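You operate a simulated robot arm through the tools that you are given. There is no shell and no other tool.

Carry out the task below with a simulated robot arm. There is one attempt and no reset: what you move stays moved.

TASK
Press both rubber tips back on the shower chair's bare legs.
Fine: grey tip on the leg with the yellow pin, black tip on the leg with the blue pin.

The check looks at the end state, three seconds after you hand in, the way a careful person would. Anything else that was tipped, shoved, dropped, spilled or broken makes it a failure.

THE ROBOT
A 7-joint arm with a two-finger parallel gripper, fixed in place. Base frame: the origin is on the floor under the middle of its stand, x ahead of it, y to its left, z up. Units: m, rad, N and s.
With the tool pointing down near the work surface it reaches from about 0.42 to 0.9 m from the base axis. Its first joint turns from -2.496 to 2.496 rad. Payload 3 kg.
The tool frame sits at the grasp point between the pads (the TCP): z along the fingers, y along the line on which they close. The tips reach 0.03 m beyond it. Largest opening 0.094 m; finger width 0.028, thickness 0.01; the body of the gripper, 0.05 by 0.096 m, starts 0.055 m behind the TCP.
Orientation is told as [roll, pitch, yaw] about the base's x, y, z axes, in that order, counted from this pose: with the fingers straight down and closing along the base's y, the tool's x points along the base's -x, its y along +y and its z along -z.

THE INTERFACE
- The arm moves only by the tool nudge_tool. Its argument "moves" is text: rows parted by semicolons, each of 7 numbers parted by spaces: the closure in counts, from 0 (fully open) to 255 (shut), then the shift along the tool's x, y, z in m, then the turn, a rotation vector about the tool's x, y, z in rad. In form: grip x y z rx ry rz; .... A call has 1 to 20 rows; each row shifts and turns the commanded pose from where the row before left it, along the tool's axes as they then stand. Each row takes 0.2 s and may step no farther than 0.05 m and 0.15 rad from the row before; otherwise, or with a gripper value out of range, the whole call is refused. Where a pose cannot be reached the arm comes as near as it can. A force on the tool above 40 N (or 10 N above the force at the start of the call, whichever is more), or a blocked arm, ends the call early, and 0.2 s more pass. The fingers move at their own pace (about 0.072 m/s each) and stop on an object; they squeeze with about 29 N. The grip force told is the motor's: it shows also when the fingers shut on nothing. Time passes only in rows, and 0.2 s behind the last, so rows that do not move let the fingers close. The reply holds the time, the measured pose of the TCP, the force on the tool along the base axes, the opening and the grip force, in the units named above and with some noise, with the torque about the TCP (base axes, N m) and any sound that the robot's microphone picked up, and new pictures: "pictures" is both (left out), scene, wrist or none.
- Cameras (640 x 400 px; columns grow to the right, rows downward): "scene" is fixed at [0.0441, -0.5043, 1.0989]; the picture's right is [0.95, -0.31, 0.00], its down [-0.04, -0.13, -0.99] and it looks along [0.31, 0.94, -0.14] (base axes); focal length 331 px, centre (320, 200). "wrist" rides on the gripper at [0.076, 0.014, -0.103] in the tool frame; the picture's right is [-0.18, 0.98, 0.00], its down [-0.75, -0.14, -0.64] and it looks along [-0.63, -0.12, 0.77] (tool axes); focal length 243 px, centre (320, 200). There is no depth. A picture from a camera that has moved, and an enlarged one, comes with that camera's place and axes in the base frame and with its lens. The place of the scene camera against the robot may be out by one fixed shift of up to 0.012 m in any direction.
- enlarge(camera, box): a new picture of the part [left, top, right, bottom] of that camera's present view, enlarged. No time passes.
- job_done(): hands the job in; it is judged then, once.

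Nothing tells you positions but the pictures and the camera data. Unless the task says otherwise, let go and move clear before handing in.

The tools are called after "Call:" by a JSON object that holds its "method" and its "body". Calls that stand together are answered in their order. nudge_tool: Moves the arm, as the interface text tells. Its arguments: {"type":"object","properties":{"moves":{"type":"string"},"pictures":{"type":"string","enum":["both","scene","wrist","none"]}},"required":["moves"]} The other tools are called the same way: enlarge (camera, box) takes an enlarged picture of a part of a camera's view; job_done () hands the job in.

At the start:

```text
time_s: 0.0
tcp_pos: [0.1695, 0.4163, 1.2796]
ee_rot: [-0.001, -0.001, 0.0]
contact_force: [-0.4, 0.2, 0.2]
torque: [-0.01, -0.05, 0.02]
finger_gap: 0.0938
finger_force: 0.0
```

scene: 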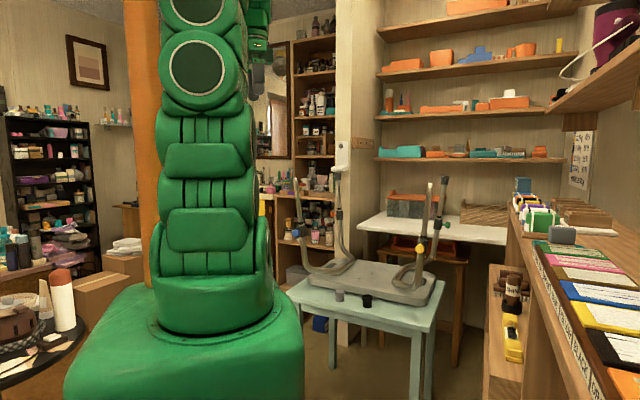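
wrist: 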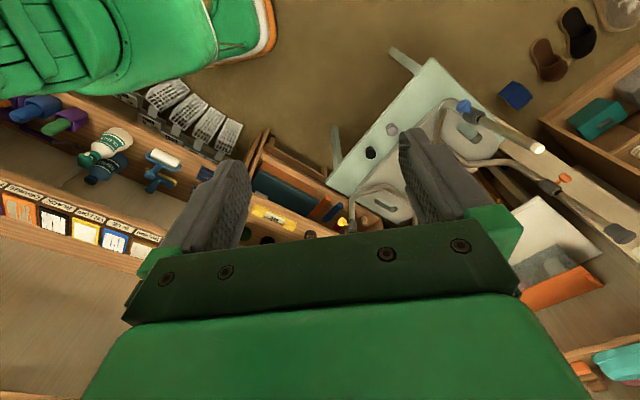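

I see an upside-down shower chair on a small table with its legs pointing up, and two tips (grey and black) on the table's near edge. I'll take enlarged pictures first to locate things.

Call:
{"method": "enlarge", "body": {"camera": "scene", "box": [270, 150, 470, 320]}}

Call:
{"method": "enlarge", "body": {"camera": "wrist", "box": [320, 40, 640, 240]}}

```text
2.35 times, centred on (370, 235) of scene
camera zoom: at [0.0441, -0.5043, 1.0989], right [0.95, -0.31, 0.0], down [-0.04, -0.13, -0.99], along [0.31, 0.94, -0.14], focal length 778 px, centre (202, 118)
```

zoom: 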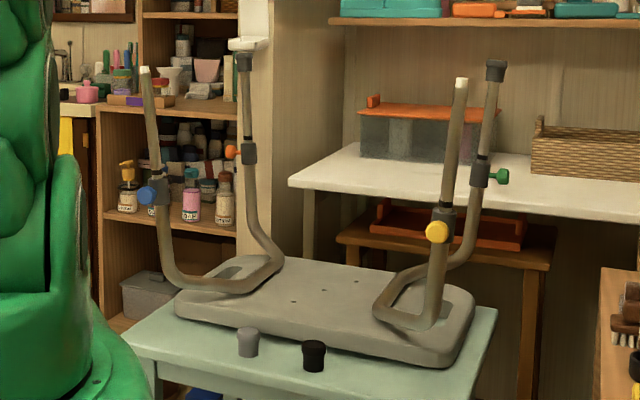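

```text
2.00 times, centred on (480, 140) of wrist
camera zoom: at [0.0933, 0.4303, 1.383], right [0.18, 0.98, 0.0], down [0.75, -0.14, 0.64], along [0.63, -0.12, -0.77], focal length 485 px, centre (0, 320)
```

zoom: 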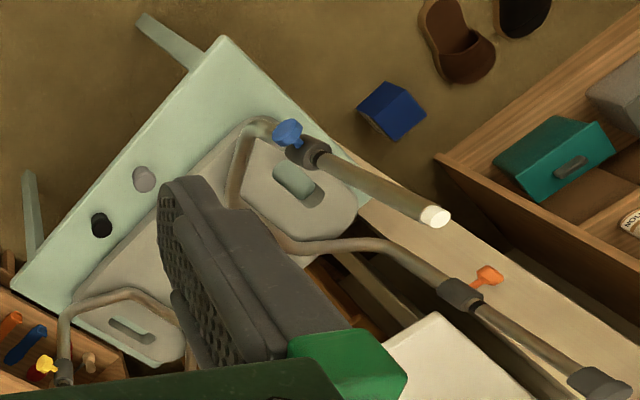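

The tips look to be at about (0.56, 0.53, 0.57) black and (0.49, 0.61, 0.57) grey; the bare legs are the two nearer ones (white ends). I'll zoom in tighter to learn the shapes.

Call:
{"method": "enlarge", "body": {"camera": "scene", "box": [320, 280, 390, 320]}}

Call:
{"method": "enlarge", "body": {"camera": "scene", "box": [280, 160, 360, 250]}}

Call:
{"method": "enlarge", "body": {"camera": "scene", "box": [390, 165, 470, 255]}}

Call:
{"method": "enlarge", "body": {"camera": "wrist", "box": [340, 90, 440, 190]}}

```text
9.14 times, centred on (355, 300) of scene
camera zoom: at [0.0441, -0.5043, 1.0989], right [0.95, -0.31, 0.0], down [-0.04, -0.13, -0.99], along [0.31, 0.94, -0.14], focal length 3023 px, centre (0, -714)
```

zoom: 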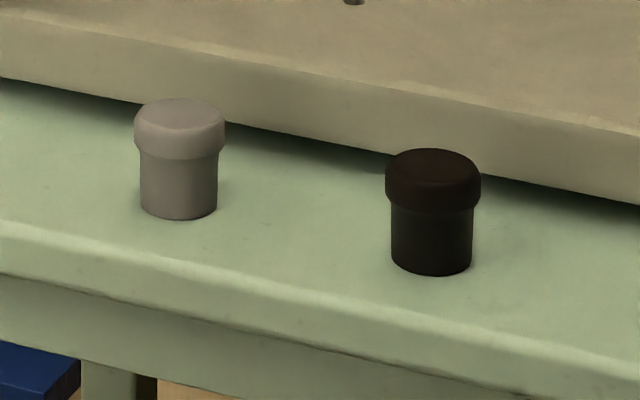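

```text
4.44 times, centred on (320, 205) of scene
camera zoom: at [0.0441, -0.5043, 1.0989], right [0.95, -0.31, 0.0], down [-0.04, -0.13, -0.99], along [0.31, 0.94, -0.14], focal length 1469 px, centre (320, 178)
```

zoom: 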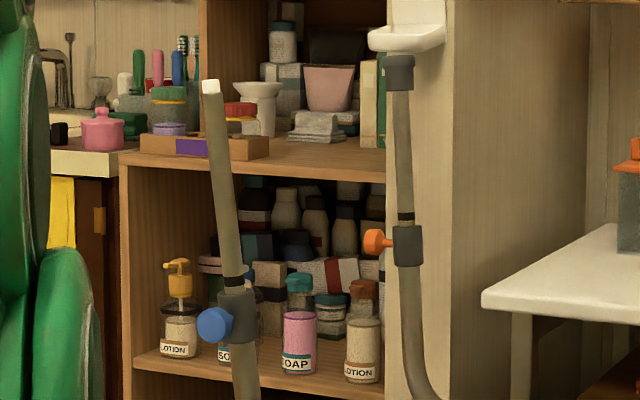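

```text
4.44 times, centred on (430, 210) of scene
camera zoom: at [0.0441, -0.5043, 1.0989], right [0.95, -0.31, 0.0], down [-0.04, -0.13, -0.99], along [0.31, 0.94, -0.14], focal length 1469 px, centre (-169, 156)
```

zoom: 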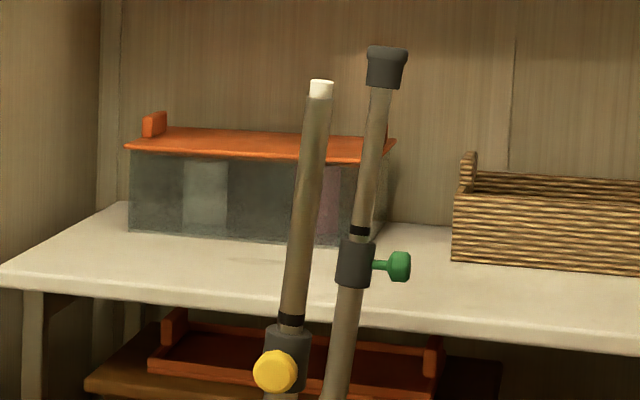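

```text
4.00 times, centred on (390, 140) of wrist
camera zoom: at [0.0933, 0.4303, 1.383], right [0.18, 0.98, 0.0], down [0.75, -0.14, 0.64], along [0.63, -0.12, -0.77], focal length 970 px, centre (40, 440)
```

zoom: 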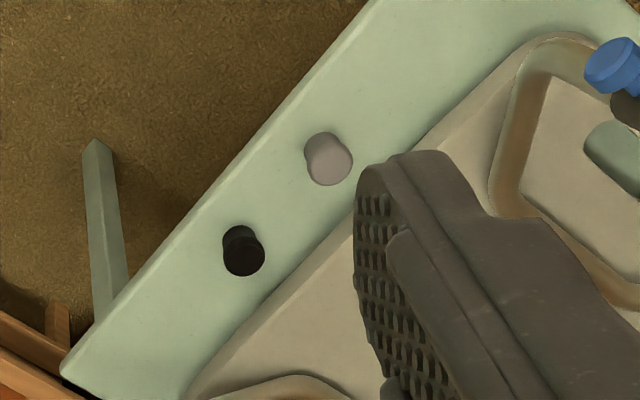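

The tips stand foot-up with the open end down, which suits a straight lift and press. I'll move above and in front of the tips with the yaw turned 45°, so the fingers close along the table edge, and look from there.

Call:
{"method": "nudge_tool", "body": {"moves": "0 -0.0296 0.00715 0.0345 0 0 0; 0 -0.0296 0.00715 0.0345 0 0 0; 0 -0.0296 0.00715 0.0345 0 0 0; 0 -0.0296 0.00715 0.0345 0 0 0; 0 -0.0296 0.00715 0.0345 0 0 0; 0 -0.0296 0.00715 0.0345 0 0 0; 0 -0.0296 0.00715 0.0345 0 0 0; 0 -0.0296 0.00715 0.0345 0 0 0; 0 0 0 0 0 0 -0.1309; 0 0 0 0 0 0 -0.1309; 0 0 0 0 0 0 -0.1309; 0 0 0 0 0 0 -0.1309; 0 0 0 0 0 0 -0.1309; 0 0 0 0 0 0 -0.1309; 0 0 0 0 0 0 0", "pictures": "both"}}

```text
time_s: 3.2
tcp_pos: [0.4062, 0.4743, 1.0045]
ee_rot: [-0.001, 0.0, 0.787]
contact_force: [0.1, -0.1, 0.6]
torque: [-0.01, 0.01, 0.02]
finger_gap: 0.0941
finger_force: 0.1
camera wrist: at [0.342, 0.43, 1.1069], right [-0.57, 0.82, 0.0], down [0.63, 0.43, 0.64], along [0.53, 0.36, -0.77], focal length 243 px, centre (320, 200)
```

scene: 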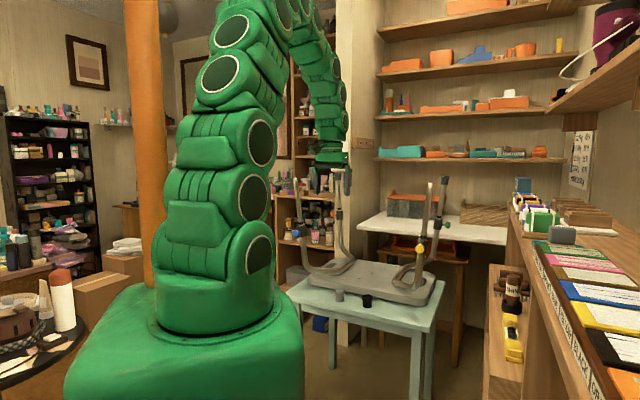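
wrist: 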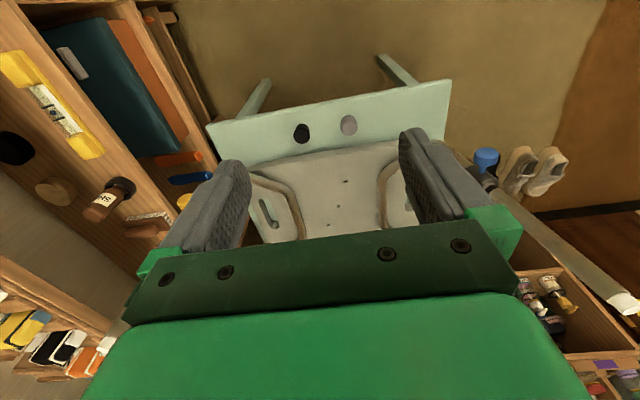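

The view is good: both tips are on the table strip ahead of the seat. I'll zoom in on them from this pose.

Call:
{"method": "enlarge", "body": {"camera": "wrist", "box": [270, 90, 390, 165]}}

Call:
{"method": "enlarge", "body": {"camera": "wrist", "box": [440, 140, 640, 330]}}

```text
5.33 times, centred on (330, 128) of wrist
camera zoom: at [0.342, 0.43, 1.1069], right [-0.57, 0.82, 0.0], down [0.63, 0.43, 0.64], along [0.53, 0.36, -0.77], focal length 1294 px, centre (267, 587)
```

zoom: 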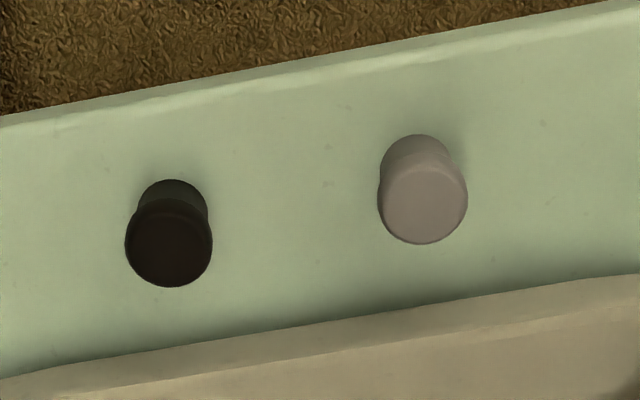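

```text
2.11 times, centred on (540, 235) of wrist
camera zoom: at [0.342, 0.43, 1.1069], right [-0.57, 0.82, 0.0], down [0.63, 0.43, 0.64], along [0.53, 0.36, -0.77], focal length 511 px, centre (-143, 126)
```

zoom: 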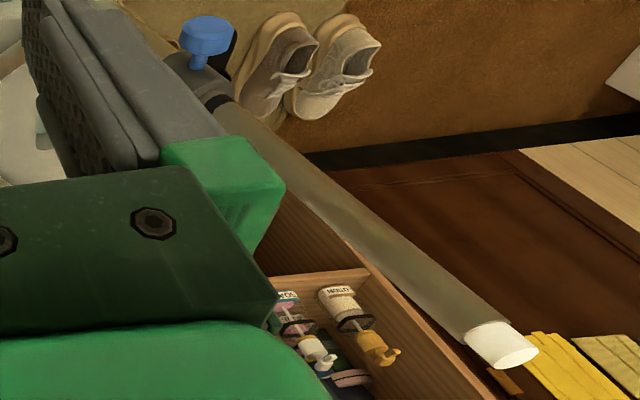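

Combining the views, I put the grey tip at about (0.490, 0.609) and the black at (0.567, 0.533), tops near z 0.587. I'll move to hover over the grey tip for a close, near-vertical look before descending.

Call:
{"method": "nudge_tool", "body": {"moves": "0 -0.01936 0.00448 0.03556 0 0 0; 0 -0.01936 0.00448 0.03556 0 0 0; 0 -0.01936 0.00448 0.03556 0 0 0; 0 -0.01936 0.00448 0.03556 0 0 0; 0 -0.01936 0.00448 0.03556 0 0 0; 0 -0.01936 0.00448 0.03556 0 0 0; 0 -0.01936 0.00448 0.03556 0 0 0; 0 -0.01936 0.00448 0.03556 0 0 0; 0 0 0 0 0 0 0", "pictures": "both"}}

```text
time_s: 5.2
tcp_pos: [0.4912, 0.6092, 0.7177]
ee_rot: [0.002, 0.0, 0.785]
contact_force: [-0.2, 0.3, -0.9]
torque: [0.04, 0.01, -0.02]
finger_gap: 0.0938
finger_force: 0.2
camera wrist: at [0.4253, 0.5656, 0.8213], right [-0.57, 0.82, 0.0], down [0.63, 0.43, 0.64], along [0.53, 0.36, -0.77], focal length 243 px, centre (320, 200)
```

scene: 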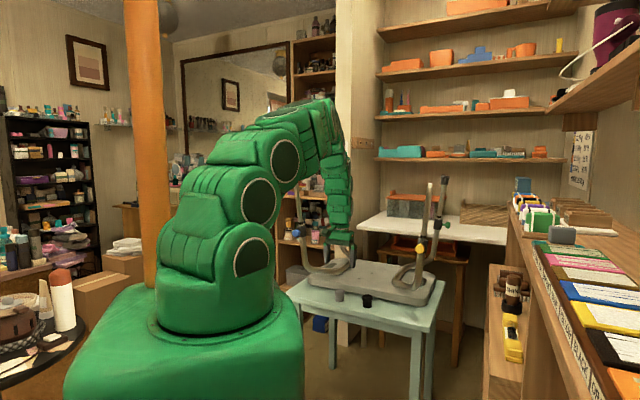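
wrist: 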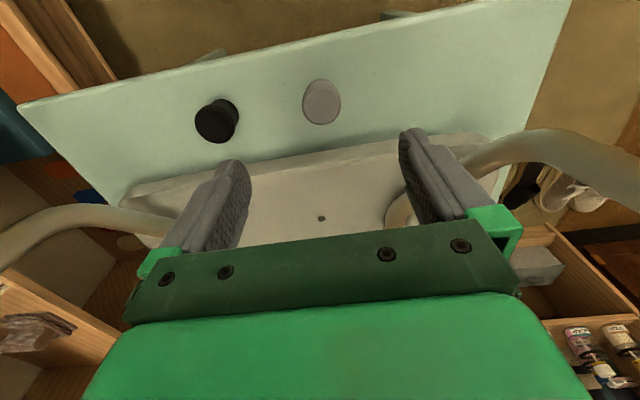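

Call:
{"method": "enlarge", "body": {"camera": "wrist", "box": [180, 50, 380, 175]}}

Call:
{"method": "enlarge", "body": {"camera": "scene", "box": [310, 200, 410, 320]}}

```text
3.20 times, centred on (280, 112) of wrist
camera zoom: at [0.4253, 0.5656, 0.8213], right [-0.57, 0.82, 0.0], down [0.63, 0.43, 0.64], along [0.53, 0.36, -0.77], focal length 776 px, centre (448, 480)
```

zoom: 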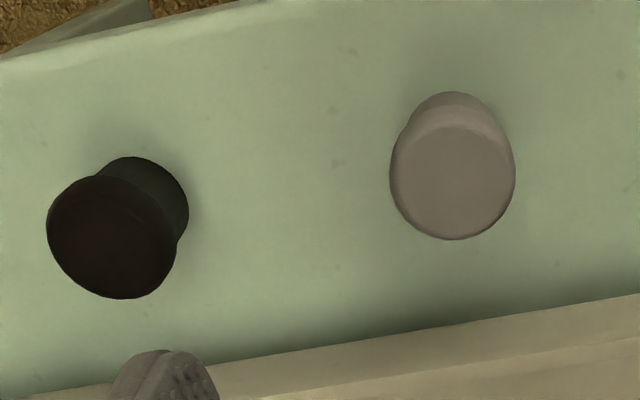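

```text
3.33 times, centred on (360, 260) of scene
camera zoom: at [0.0441, -0.5043, 1.0989], right [0.95, -0.31, 0.0], down [-0.04, -0.13, -0.99], along [0.31, 0.94, -0.14], focal length 1102 px, centre (187, 0)
```

zoom: 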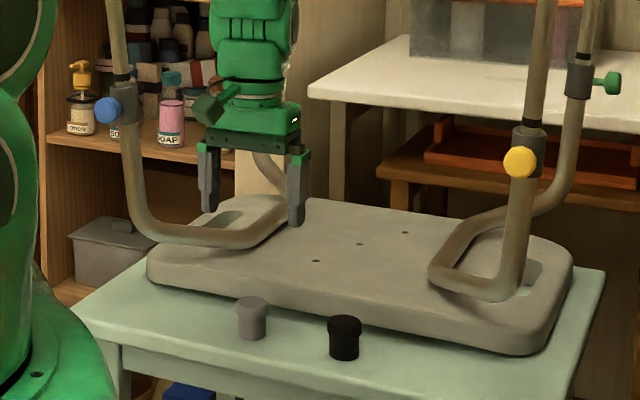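

The grey tip comes out at (0.4895, 0.6115), top at z≈0.587, with the table at about 0.552. I'll descend so the fingertips straddle it just above the table, without closing yet.

Call:
{"method": "nudge_tool", "body": {"moves": "0 0 0.0028 0.02 0 0 0; 0 0 0 0.03 0 0 0; 0 0 0 0.03 0 0 0; 0 0 0 0.02 0 0 0; 0 0 0 0 0 0 0", "pictures": "both"}}

```text
time_s: 6.4
tcp_pos: [0.4888, 0.6115, 0.6201]
ee_rot: [0.001, 0.001, 0.785]
contact_force: [-0.8, -0.5, -0.5]
torque: [0.01, -0.01, -0.02]
finger_gap: 0.0942
finger_force: 0.0
camera wrist: at [0.424, 0.5672, 0.7214], right [-0.57, 0.82, 0.0], down [0.63, 0.43, 0.64], along [0.53, 0.36, -0.77], focal length 243 px, centre (320, 200)
```

scene: 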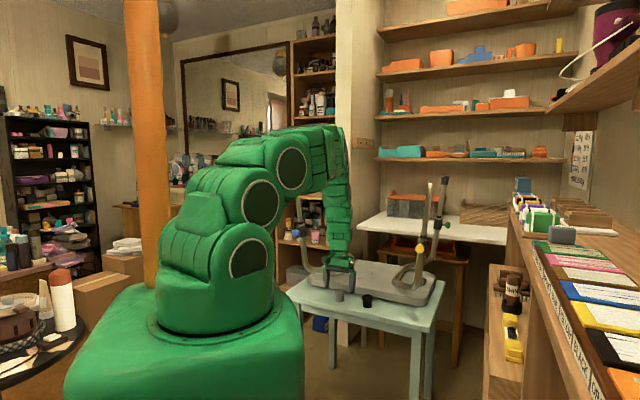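
wrist: 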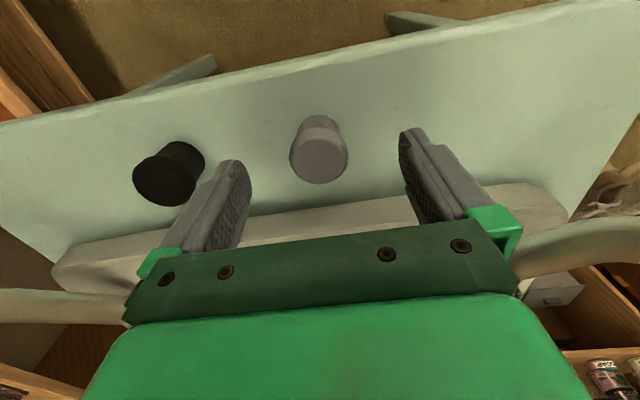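

Call:
{"method": "enlarge", "body": {"camera": "wrist", "box": [120, 90, 440, 260]}}

Call:
{"method": "enlarge", "body": {"camera": "scene", "box": [310, 240, 390, 310]}}

```text
2.00 times, centred on (280, 175) of wrist
camera zoom: at [0.424, 0.5672, 0.7214], right [-0.57, 0.82, 0.0], down [0.63, 0.43, 0.64], along [0.53, 0.36, -0.77], focal length 485 px, centre (400, 250)
```

zoom: 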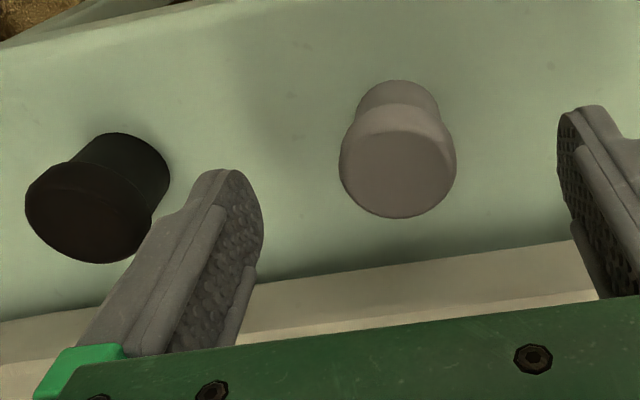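

```text
5.71 times, centred on (350, 275) of scene
camera zoom: at [0.0441, -0.5043, 1.0989], right [0.95, -0.31, 0.0], down [-0.04, -0.13, -0.99], along [0.31, 0.94, -0.14], focal length 1889 px, centre (149, -229)
```

zoom: 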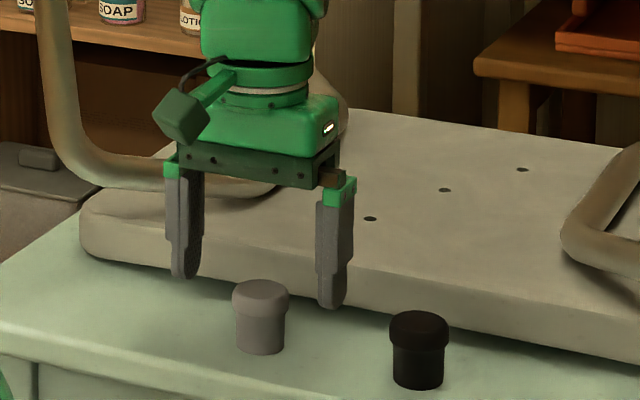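

The tip is centred between the fingers. I'll go down the last 33 mm and then close on it.

Call:
{"method": "nudge_tool", "body": {"moves": "0 0 0 0.015 0 0 0; 0 0 0 0.018 0 0 0; 0 0 0 0 0 0 0; 255 0 0 0 0 0 0; 255 0 0 0 0 0 0; 255 0 0 0 0 0 0; 255 0 0 0 0 0 0; 255 0 0 0 0 0 0", "pictures": "both"}}

```text
time_s: 8.2
tcp_pos: [0.4871, 0.612, 0.5861]
ee_rot: [-0.001, 0.001, 0.783]
contact_force: [0.1, 0.6, 0.4]
torque: [-0.02, 0.0, 0.0]
finger_gap: 0.0366
finger_force: 28.7
camera wrist: at [0.4239, 0.5673, 0.6885], right [-0.57, 0.82, 0.0], down [0.63, 0.43, 0.64], along [0.53, 0.36, -0.77], focal length 243 px, centre (320, 200)
```

scene: 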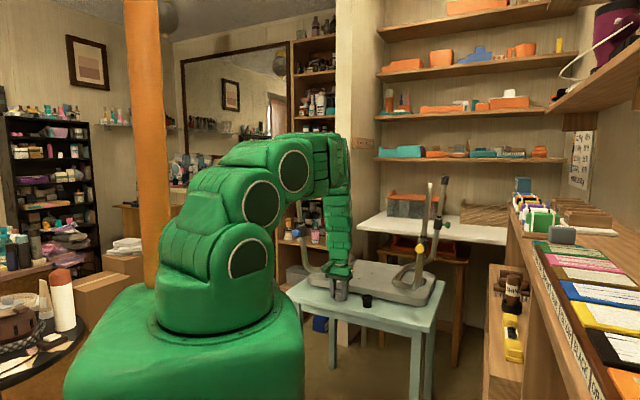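
wrist: 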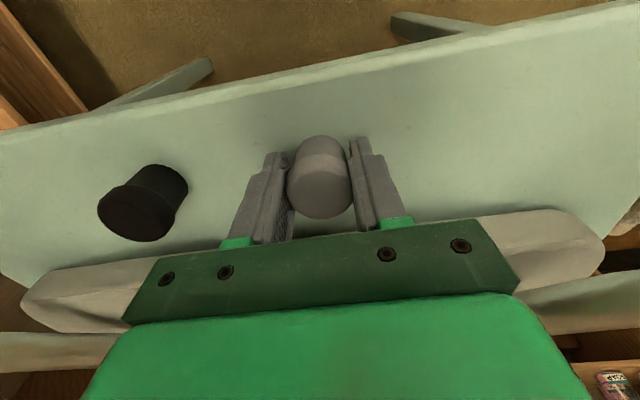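

Call:
{"method": "enlarge", "body": {"camera": "wrist", "box": [240, 120, 400, 220]}}

Call:
{"method": "enlarge", "body": {"camera": "scene", "box": [310, 250, 390, 310]}}

```text
4.00 times, centred on (320, 170) of wrist
camera zoom: at [0.4239, 0.5673, 0.6885], right [-0.57, 0.82, 0.0], down [0.63, 0.43, 0.64], along [0.53, 0.36, -0.77], focal length 970 px, centre (320, 320)
```

zoom: 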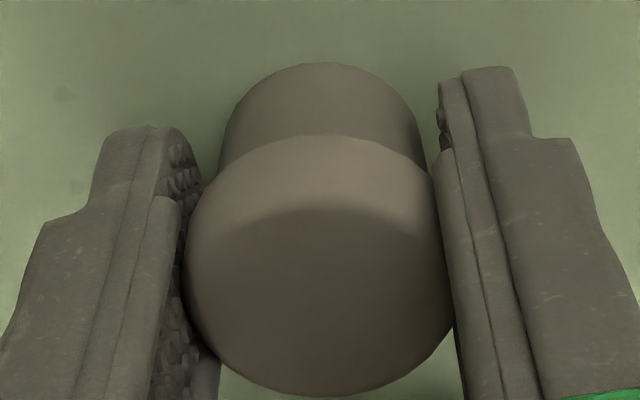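

```text
6.67 times, centred on (350, 280) of scene
camera zoom: at [0.0441, -0.5043, 1.0989], right [0.95, -0.31, 0.0], down [-0.04, -0.13, -0.99], along [0.31, 0.94, -0.14], focal length 2204 px, centre (120, -333)
```

zoom: 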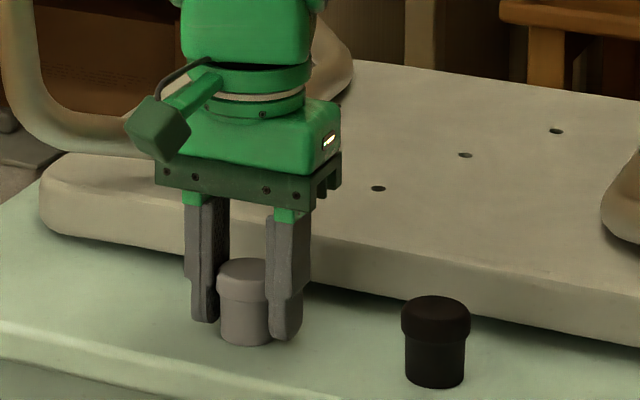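

The grey tip is held (gap 36.6 mm). I'll lift straight up, first a little to check it stays, then to well above the leg tops.

Call:
{"method": "nudge_tool", "body": {"moves": "255 0 0 -0.01 0 0 0; 255 0 0 -0.03 0 0 0; 255 0 0 -0.04 0 0 0; 255 0 0 0 0 0 0", "pictures": "wrist"}}

```text
time_s: 9.2
tcp_pos: [0.4877, 0.6102, 0.6663]
ee_rot: [0.0, 0.003, 0.786]
contact_force: [-0.3, 0.6, 0.1]
torque: [-0.05, 0.02, 0.02]
finger_gap: 0.0367
finger_force: 29.2
camera wrist: at [0.4239, 0.567, 0.7695], right [-0.57, 0.82, 0.0], down [0.63, 0.43, 0.64], along [0.53, 0.36, -0.77], focal length 243 px, centre (320, 200)
```

wrist: 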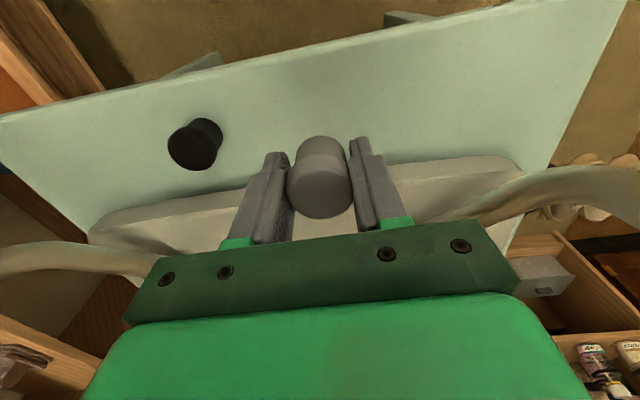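

The tip lifted cleanly. Now I'll rise to z≈1.18 and slide across toward the yellow-pin leg, staying above it.

Call:
{"method": "nudge_tool", "body": {"moves": "255 0 0 -0.0467 0 0 0; 255 0 0 -0.0467 0 0 0; 255 0 0 -0.0467 0 0 0; 255 0 0 -0.0467 0 0 0; 255 0 0 -0.0467 0 0 0; 255 0 0 -0.0467 0 0 0; 255 0 0 -0.0467 0 0 0; 255 0 0 -0.0467 0 0 0; 255 0 0 -0.0467 0 0 0; 255 0 0 -0.0467 0 0 0; 255 0 0 -0.0467 0 0 0; 255 0.004 -0.0457 0 0 0 0; 255 0.004 -0.0457 0 0 0 0; 255 0.004 -0.0457 0 0 0 0; 255 0.004 -0.0457 0 0 0 0; 255 0.004 -0.0457 0 0 0 0; 255 0 0 0 0 0 0", "pictures": "both"}}

```text
time_s: 12.8
tcp_pos: [0.6343, 0.4336, 1.1627]
ee_rot: [0.001, 0.003, 0.785]
contact_force: [-0.6, 1.1, -0.7]
torque: [0.02, -0.01, -0.01]
finger_gap: 0.0368
finger_force: 29.0
out of reach, approached as far as the arm can: row 11
camera wrist: at [0.5698, 0.3898, 1.2656], right [-0.57, 0.82, 0.0], down [0.63, 0.43, 0.64], along [0.53, 0.36, -0.77], focal length 243 px, centre (320, 200)
```

scene: 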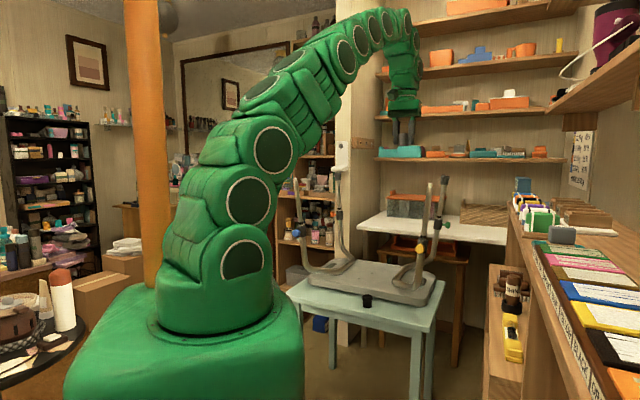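
wrist: 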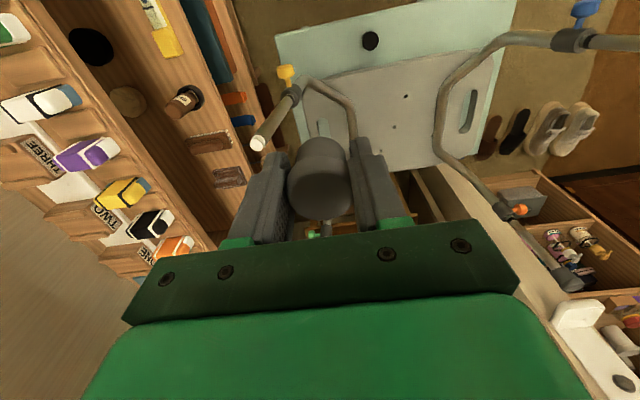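

The yellow-pin leg's white end is visible at the left of the held tip. I'll zoom in to measure its top and its lean.

Call:
{"method": "enlarge", "body": {"camera": "wrist", "box": [230, 50, 350, 160]}}

Call:
{"method": "enlarge", "body": {"camera": "scene", "box": [370, 100, 450, 260]}}

Call:
{"method": "enlarge", "body": {"camera": "scene", "box": [380, 100, 430, 165]}}

```text
3.64 times, centred on (290, 105) of wrist
camera zoom: at [0.5698, 0.3898, 1.2656], right [-0.57, 0.82, 0.0], down [0.63, 0.43, 0.64], along [0.53, 0.36, -0.77], focal length 882 px, centre (429, 546)
```

zoom: 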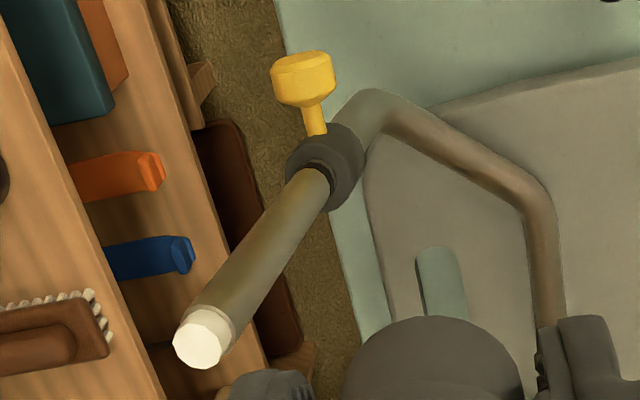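

```text
2.50 times, centred on (410, 180) of scene
camera zoom: at [0.0441, -0.5043, 1.0989], right [0.95, -0.31, 0.0], down [-0.04, -0.13, -0.99], along [0.31, 0.94, -0.14], focal length 826 px, centre (95, 250)
```

zoom: 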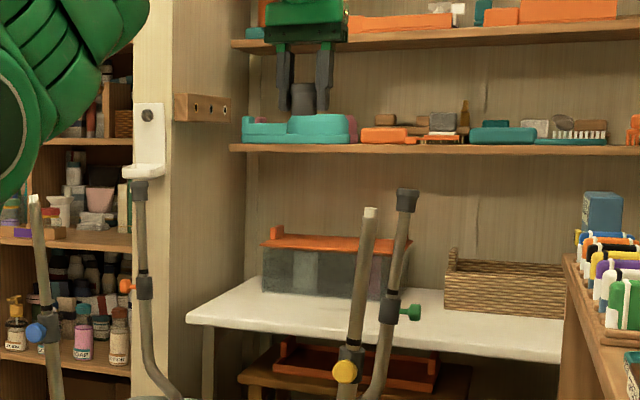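

```text
6.15 times, centred on (405, 132) of scene
camera zoom: at [0.0441, -0.5043, 1.0989], right [0.95, -0.31, 0.0], down [-0.04, -0.13, -0.99], along [0.31, 0.94, -0.14], focal length 2034 px, centre (-203, 615)
```

zoom: 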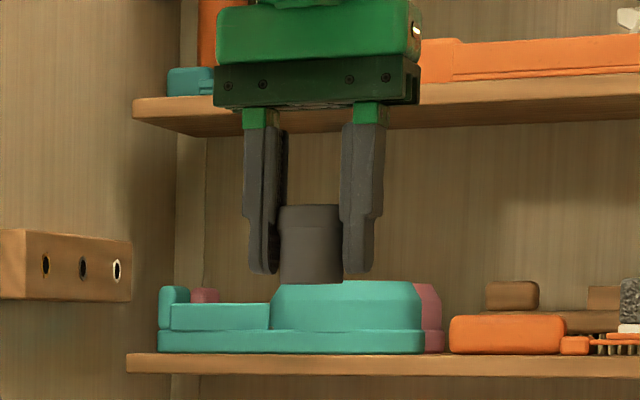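

I put the yellow leg's top at about (0.719, 0.403, 1.006), leaning roughly 0.115 rad toward −y. I'll lower a bit and tilt the tool to match that lean, then check the actual pose.

Call:
{"method": "nudge_tool", "body": {"moves": "255 0 0 0.02 0 0 0; 255 0 0 0.02 0 0 0; 255 0 0 0 -0.0405 -0.0405 0; 255 0 0 0 -0.0405 -0.0405 0; 255 0 0 0 0 0 0", "pictures": "wrist"}}

```text
time_s: 14.0
tcp_pos: [0.6359, 0.4345, 1.1231]
ee_rot: [0.084, -0.08, 0.783]
contact_force: [0.3, 0.1, 0.0]
torque: [0.02, 0.03, -0.01]
finger_gap: 0.0364
finger_force: 29.2
camera wrist: at [0.5703, 0.3782, 1.2204], right [-0.56, 0.82, 0.1], down [0.63, 0.36, 0.69], along [0.53, 0.45, -0.72], focal length 243 px, centre (320, 200)
```

wrist: 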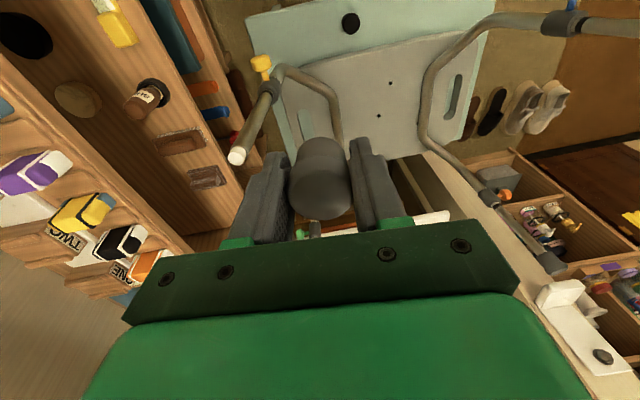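

The tilt is right. Now I'll bring the tip over the yellow leg's axis, about 60 mm above its top.

Call:
{"method": "nudge_tool", "body": {"moves": "255 -0.0082 -0.0302 0.0059 0 0 0; 255 -0.0082 -0.0302 0.0059 0 0 0; 255 -0.0082 -0.0302 0.0059 0 0 0; 255 0 0 0 0 0 0", "pictures": "both"}}

Call:
{"method": "enlarge", "body": {"camera": "wrist", "box": [260, 50, 400, 220]}}

Call:
{"method": "enlarge", "body": {"camera": "scene", "box": [400, 120, 480, 250]}}

```text
time_s: 15.0
tcp_pos: [0.7171, 0.389, 1.0999]
ee_rot: [0.081, -0.08, 0.782]
contact_force: [-0.3, -0.6, -0.8]
torque: [-0.03, -0.02, -0.03]
finger_gap: 0.037
finger_force: 29.2
camera wrist: at [0.6528, 0.3345, 1.1979], right [-0.57, 0.82, 0.09], down [0.63, 0.36, 0.69], along [0.53, 0.45, -0.72], focal length 243 px, centre (320, 200)
```

scene: 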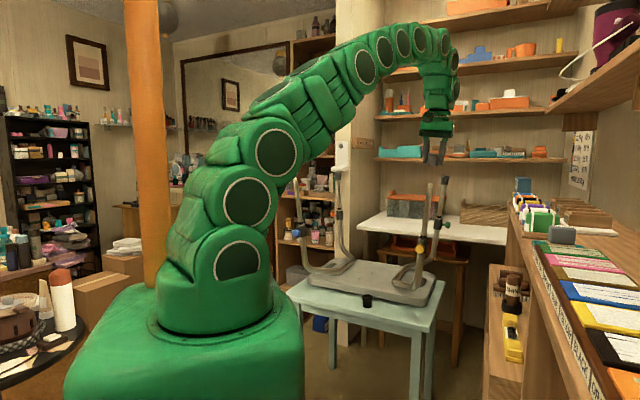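
wrist: 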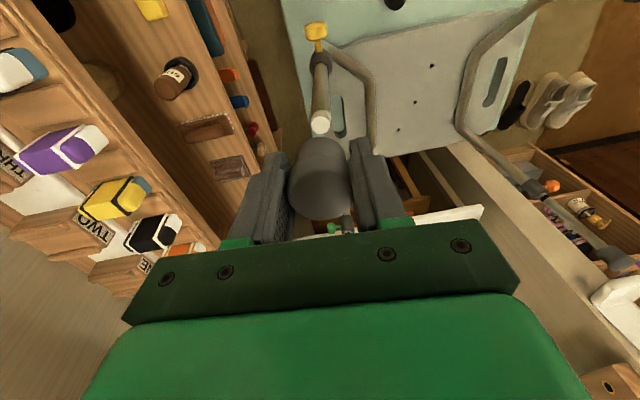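

```text
2.35 times, centred on (330, 135) of wrist
camera zoom: at [0.6528, 0.3345, 1.1979], right [-0.57, 0.82, 0.09], down [0.63, 0.36, 0.69], along [0.53, 0.45, -0.72], focal length 571 px, centre (296, 353)
```

zoom: 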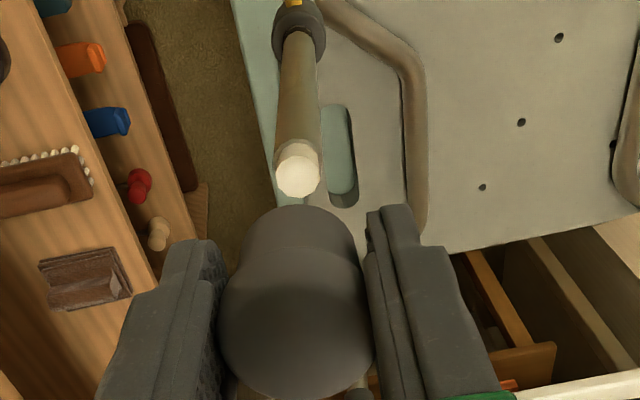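

```text
3.08 times, centred on (440, 185) of scene
camera zoom: at [0.0441, -0.5043, 1.0989], right [0.95, -0.31, 0.0], down [-0.04, -0.13, -0.99], along [0.31, 0.94, -0.14], focal length 1017 px, centre (-49, 246)
```

zoom: 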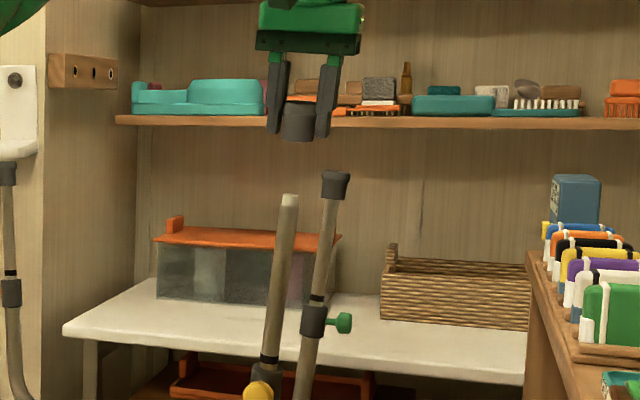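

The leg lies right in line laterally with the held tip. I'll zoom tighter to check the in-line (depth) offset and the lean.

Call:
{"method": "enlarge", "body": {"camera": "wrist", "box": [290, 15, 350, 140]}}

Call:
{"method": "enlarge", "body": {"camera": "wrist", "box": [270, 100, 370, 220]}}

Call:
{"method": "enlarge", "body": {"camera": "scene", "box": [415, 145, 455, 250]}}

Call:
{"method": "enlarge", "body": {"camera": "scene", "box": [410, 140, 470, 190]}}

```text
3.20 times, centred on (320, 78) of wrist
camera zoom: at [0.6528, 0.3345, 1.1979], right [-0.57, 0.82, 0.09], down [0.63, 0.36, 0.69], along [0.53, 0.45, -0.72], focal length 776 px, centre (320, 592)
```

zoom: 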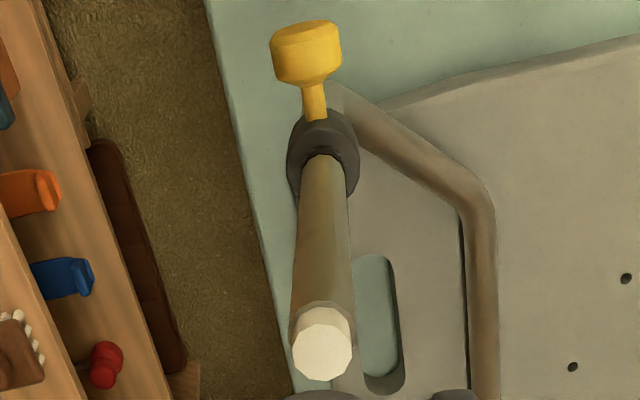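

```text
3.33 times, centred on (320, 160) of wrist
camera zoom: at [0.6528, 0.3345, 1.1979], right [-0.57, 0.82, 0.09], down [0.63, 0.36, 0.69], along [0.53, 0.45, -0.72], focal length 809 px, centre (320, 333)
```

zoom: 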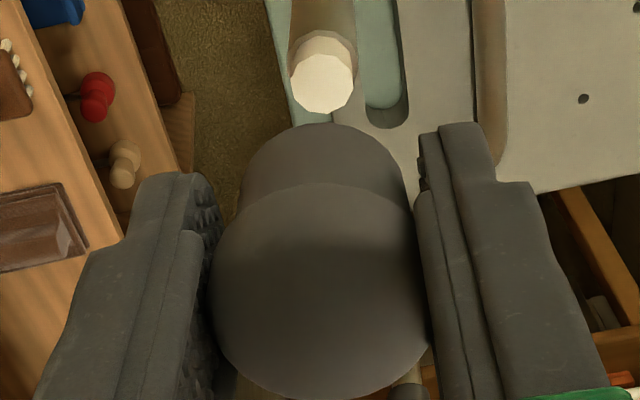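

```text
3.81 times, centred on (435, 198) of scene
camera zoom: at [0.0441, -0.5043, 1.0989], right [0.95, -0.31, 0.0], down [-0.04, -0.13, -0.99], along [0.31, 0.94, -0.14], focal length 1260 px, centre (-118, 210)
```

zoom: 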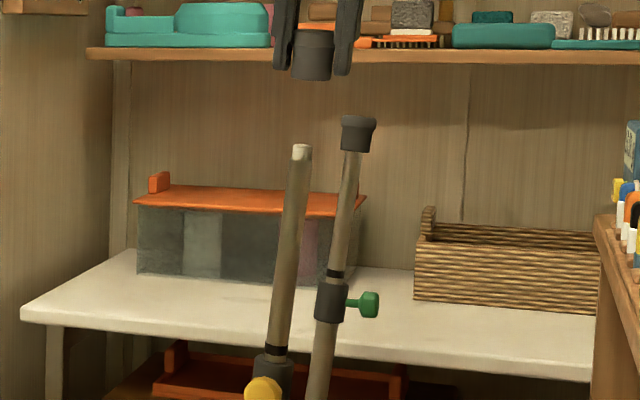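

```text
8.00 times, centred on (440, 165) of scene
camera zoom: at [0.0441, -0.5043, 1.0989], right [0.95, -0.31, 0.0], down [-0.04, -0.13, -0.99], along [0.31, 0.94, -0.14], focal length 2645 px, centre (-640, 480)
```

zoom: 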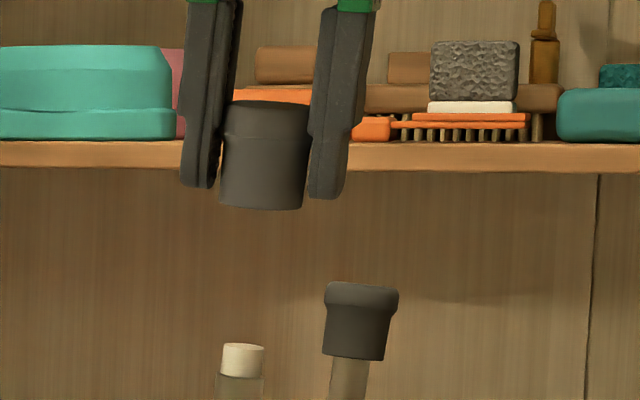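

Call:
{"method": "enlarge", "body": {"camera": "scene", "box": [420, 145, 456, 168]}}

Call:
{"method": "enlarge", "body": {"camera": "scene", "box": [415, 175, 455, 200]}}

Call:
{"method": "enlarge", "body": {"camera": "wrist", "box": [300, 95, 340, 140]}}

```text
16.00 times, centred on (438, 156) of scene
camera zoom: at [0.0441, -0.5043, 1.0989], right [0.95, -0.31, 0.0], down [-0.04, -0.13, -0.99], along [0.31, 0.94, -0.14], focal length 5290 px, centre (-1568, 896)
```

zoom: 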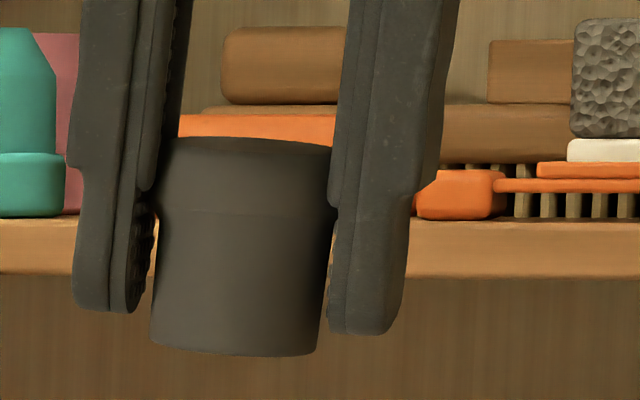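

```text
16.00 times, centred on (435, 188) of scene
camera zoom: at [0.0441, -0.5043, 1.0989], right [0.95, -0.31, 0.0], down [-0.04, -0.13, -0.99], along [0.31, 0.94, -0.14], focal length 5290 px, centre (-1520, 400)
```

zoom: 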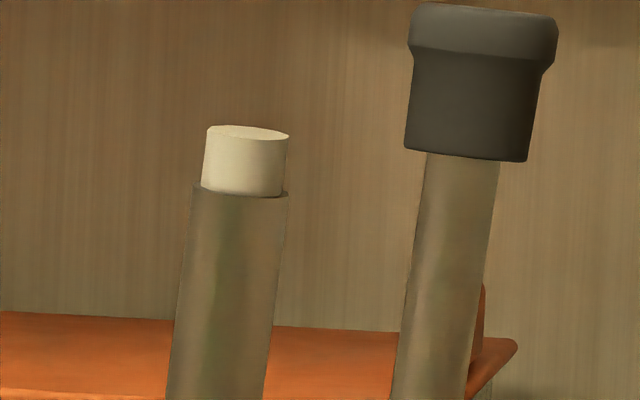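

```text
8.89 times, centred on (320, 118) of wrist
camera zoom: at [0.6528, 0.3345, 1.1979], right [-0.57, 0.82, 0.09], down [0.63, 0.36, 0.69], along [0.53, 0.45, -0.72], focal length 2157 px, centre (320, 933)
```

zoom: 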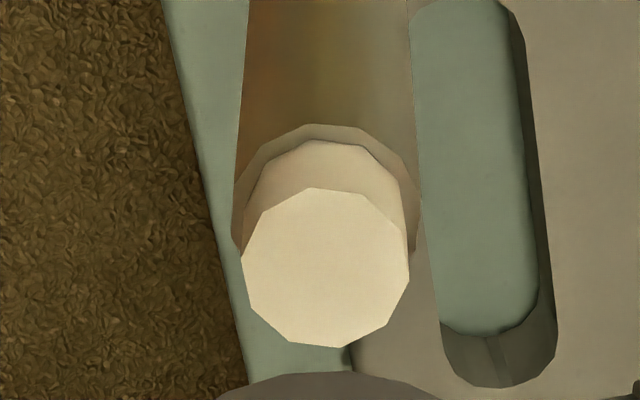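

Call:
{"method": "enlarge", "body": {"camera": "wrist", "box": [300, 20, 340, 85]}}

Call:
{"method": "enlarge", "body": {"camera": "scene", "box": [405, 225, 445, 265]}}

```text
6.15 times, centred on (320, 52) of wrist
camera zoom: at [0.6528, 0.3345, 1.1979], right [-0.57, 0.82, 0.09], down [0.63, 0.36, 0.69], along [0.53, 0.45, -0.72], focal length 1493 px, centre (320, 1108)
```

zoom: 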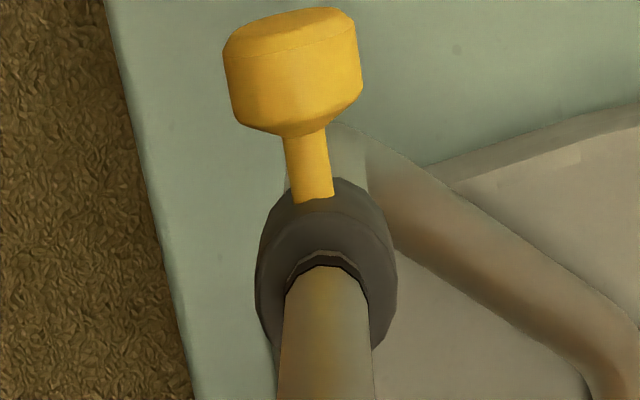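

```text
10.00 times, centred on (425, 245) of scene
camera zoom: at [0.0441, -0.5043, 1.0989], right [0.95, -0.31, 0.0], down [-0.04, -0.13, -0.99], along [0.31, 0.94, -0.14], focal length 3306 px, centre (-730, -250)
```

zoom: 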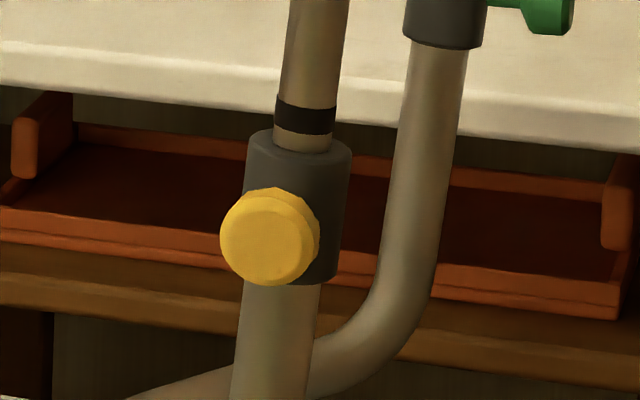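

The leg top is at about (0.721, 0.404, 1.007), and the refined lean is (0.033, −0.096), so the tool needs another ~0.04 rad of tilt. I'll apply that and close to about 30 mm above the leg.

Call:
{"method": "nudge_tool", "body": {"moves": "255 0 0 0 -0.0099 0.0365 0; 255 -0.0049 -0.0011 0.0087 0 0 0; 255 0 0 0.02 0 0 0; 255 0 0 0 0 0 0", "pictures": "wrist"}}

Call:
{"method": "enlarge", "body": {"camera": "scene", "box": [415, 145, 460, 200]}}

Call:
{"method": "enlarge", "body": {"camera": "wrist", "box": [270, 30, 370, 220]}}

Call:
{"method": "enlarge", "body": {"camera": "wrist", "box": [295, 115, 345, 155]}}

```text
time_s: 16.0
tcp_pos: [0.7204, 0.3963, 1.0728]
ee_rot: [0.091, -0.042, 0.787]
contact_force: [-0.2, 0.5, 0.4]
torque: [0.0, 0.01, 0.0]
finger_gap: 0.0367
finger_force: 28.6
camera wrist: at [0.6592, 0.3413, 1.1722], right [-0.56, 0.82, 0.1], down [0.65, 0.37, 0.66], along [0.5, 0.44, -0.75], focal length 243 px, centre (320, 200)
```

wrist: 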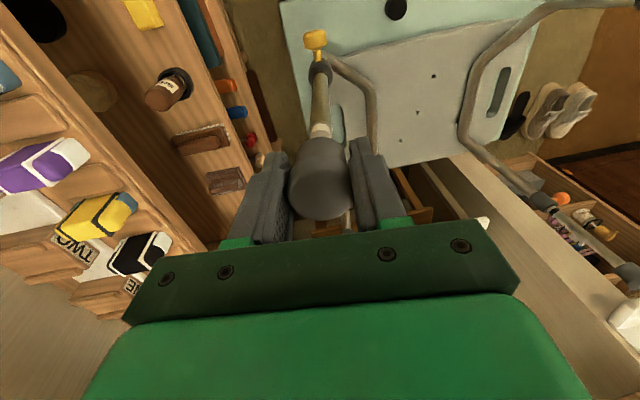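

```text
7.27 times, centred on (438, 172) of scene
camera zoom: at [0.0441, -0.5043, 1.0989], right [0.95, -0.31, 0.0], down [-0.04, -0.13, -0.99], along [0.31, 0.94, -0.14], focal length 2404 px, centre (-534, 400)
```

zoom: 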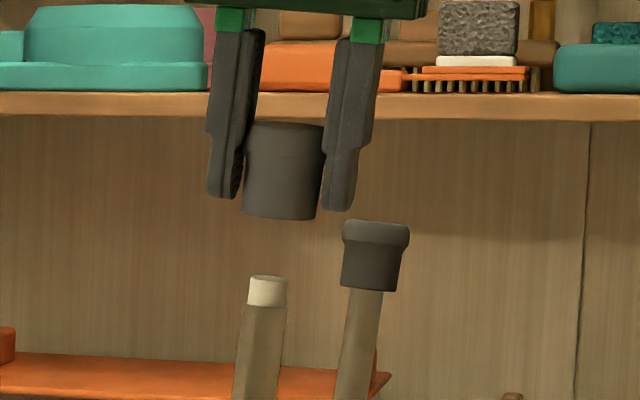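

```text
2.11 times, centred on (320, 125) of wrist
camera zoom: at [0.6592, 0.3413, 1.1722], right [-0.56, 0.82, 0.1], down [0.65, 0.37, 0.66], along [0.5, 0.44, -0.75], focal length 511 px, centre (320, 358)
```

zoom: 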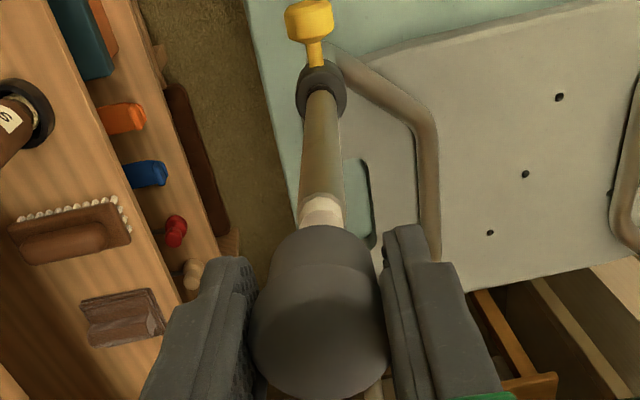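

```text
10.00 times, centred on (320, 135) of wrist
camera zoom: at [0.6592, 0.3413, 1.1722], right [-0.56, 0.82, 0.1], down [0.65, 0.37, 0.66], along [0.5, 0.44, -0.75], focal length 2426 px, centre (320, 850)
```

zoom: 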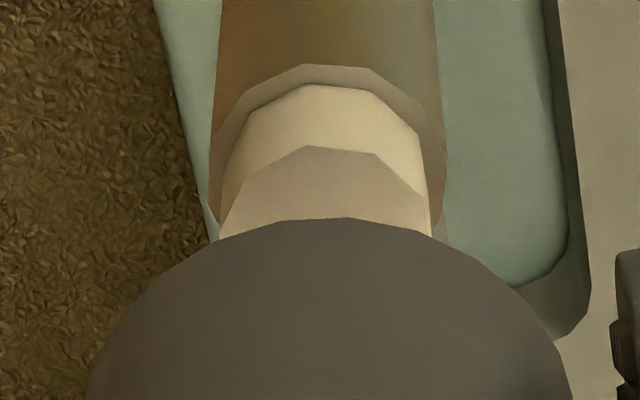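

Call:
{"method": "enlarge", "body": {"camera": "scene", "box": [418, 155, 458, 180]}}

Call:
{"method": "enlarge", "body": {"camera": "scene", "box": [418, 170, 458, 195]}}

```text
16.00 times, centred on (438, 168) of scene
camera zoom: at [0.0441, -0.5043, 1.0989], right [0.95, -0.31, 0.0], down [-0.04, -0.13, -0.99], along [0.31, 0.94, -0.14], focal length 5290 px, centre (-1568, 720)
```

zoom: 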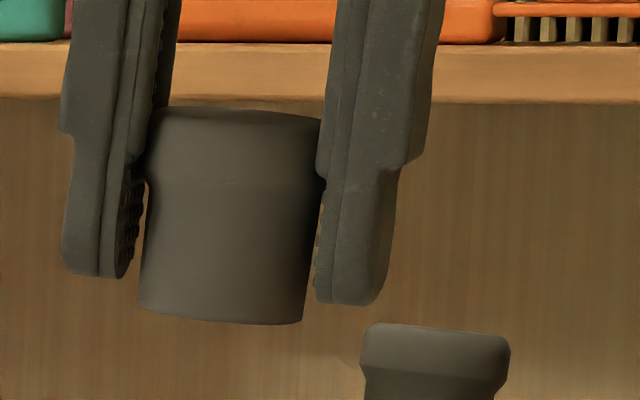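

```text
16.00 times, centred on (438, 182) of scene
camera zoom: at [0.0441, -0.5043, 1.0989], right [0.95, -0.31, 0.0], down [-0.04, -0.13, -0.99], along [0.31, 0.94, -0.14], focal length 5290 px, centre (-1568, 480)
```

zoom: 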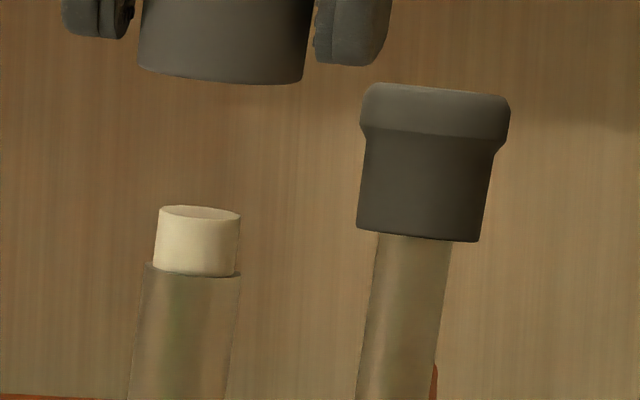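

Both views agree the tip and the leg are coaxial to about 1 mm, with a gap of about 28 mm. I'll descend along the tool axis in small steps and watch the force.

Call:
{"method": "nudge_tool", "body": {"moves": "255 0 0 0.008 0 0 0; 255 0 0 0.008 0 0 0; 255 0 0 0.006 0 0 0; 255 0 0 0 0 0 0", "pictures": "wrist"}}

Call:
{"method": "enlarge", "body": {"camera": "scene", "box": [418, 160, 458, 190]}}

Call:
{"method": "enlarge", "body": {"camera": "wrist", "box": [295, 115, 345, 155]}}

```text
time_s: 17.0
tcp_pos: [0.7202, 0.3973, 1.0506]
ee_rot: [0.09, -0.044, 0.785]
contact_force: [-0.7, -0.5, 0.1]
torque: [0.0, 0.03, 0.01]
finger_gap: 0.0368
finger_force: 29.1
camera wrist: at [0.6587, 0.3432, 1.1504], right [-0.57, 0.82, 0.1], down [0.65, 0.37, 0.66], along [0.5, 0.44, -0.75], focal length 243 px, centre (320, 200)
```

wrist: 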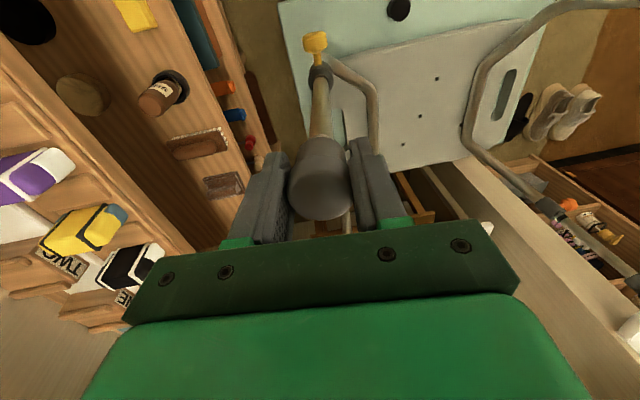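

```text
13.33 times, centred on (438, 175) of scene
camera zoom: at [0.0441, -0.5043, 1.0989], right [0.95, -0.31, 0.0], down [-0.04, -0.13, -0.99], along [0.31, 0.94, -0.14], focal length 4408 px, centre (-1253, 533)
```

zoom: 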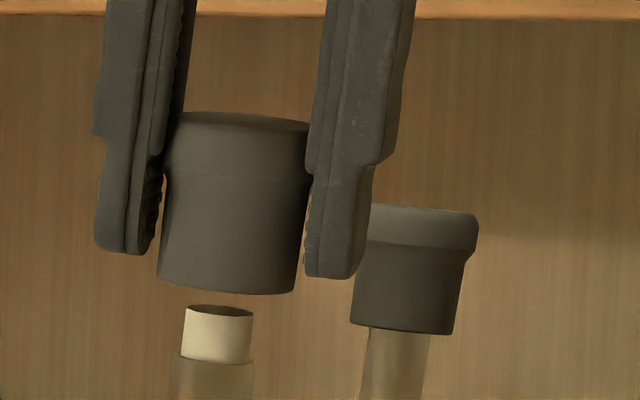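

```text
10.00 times, centred on (320, 135) of wrist
camera zoom: at [0.6587, 0.3432, 1.1504], right [-0.57, 0.82, 0.1], down [0.65, 0.37, 0.66], along [0.5, 0.44, -0.75], focal length 2426 px, centre (320, 850)
```

zoom: 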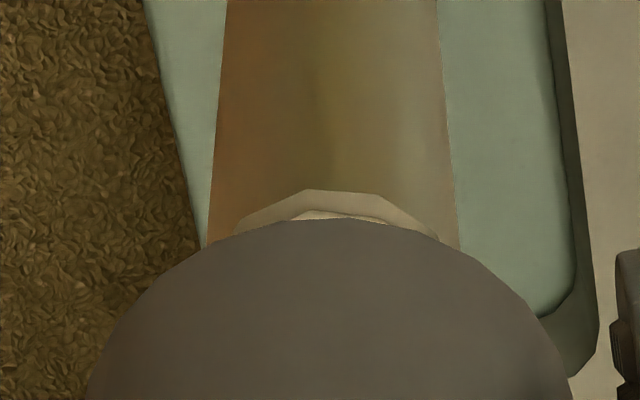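

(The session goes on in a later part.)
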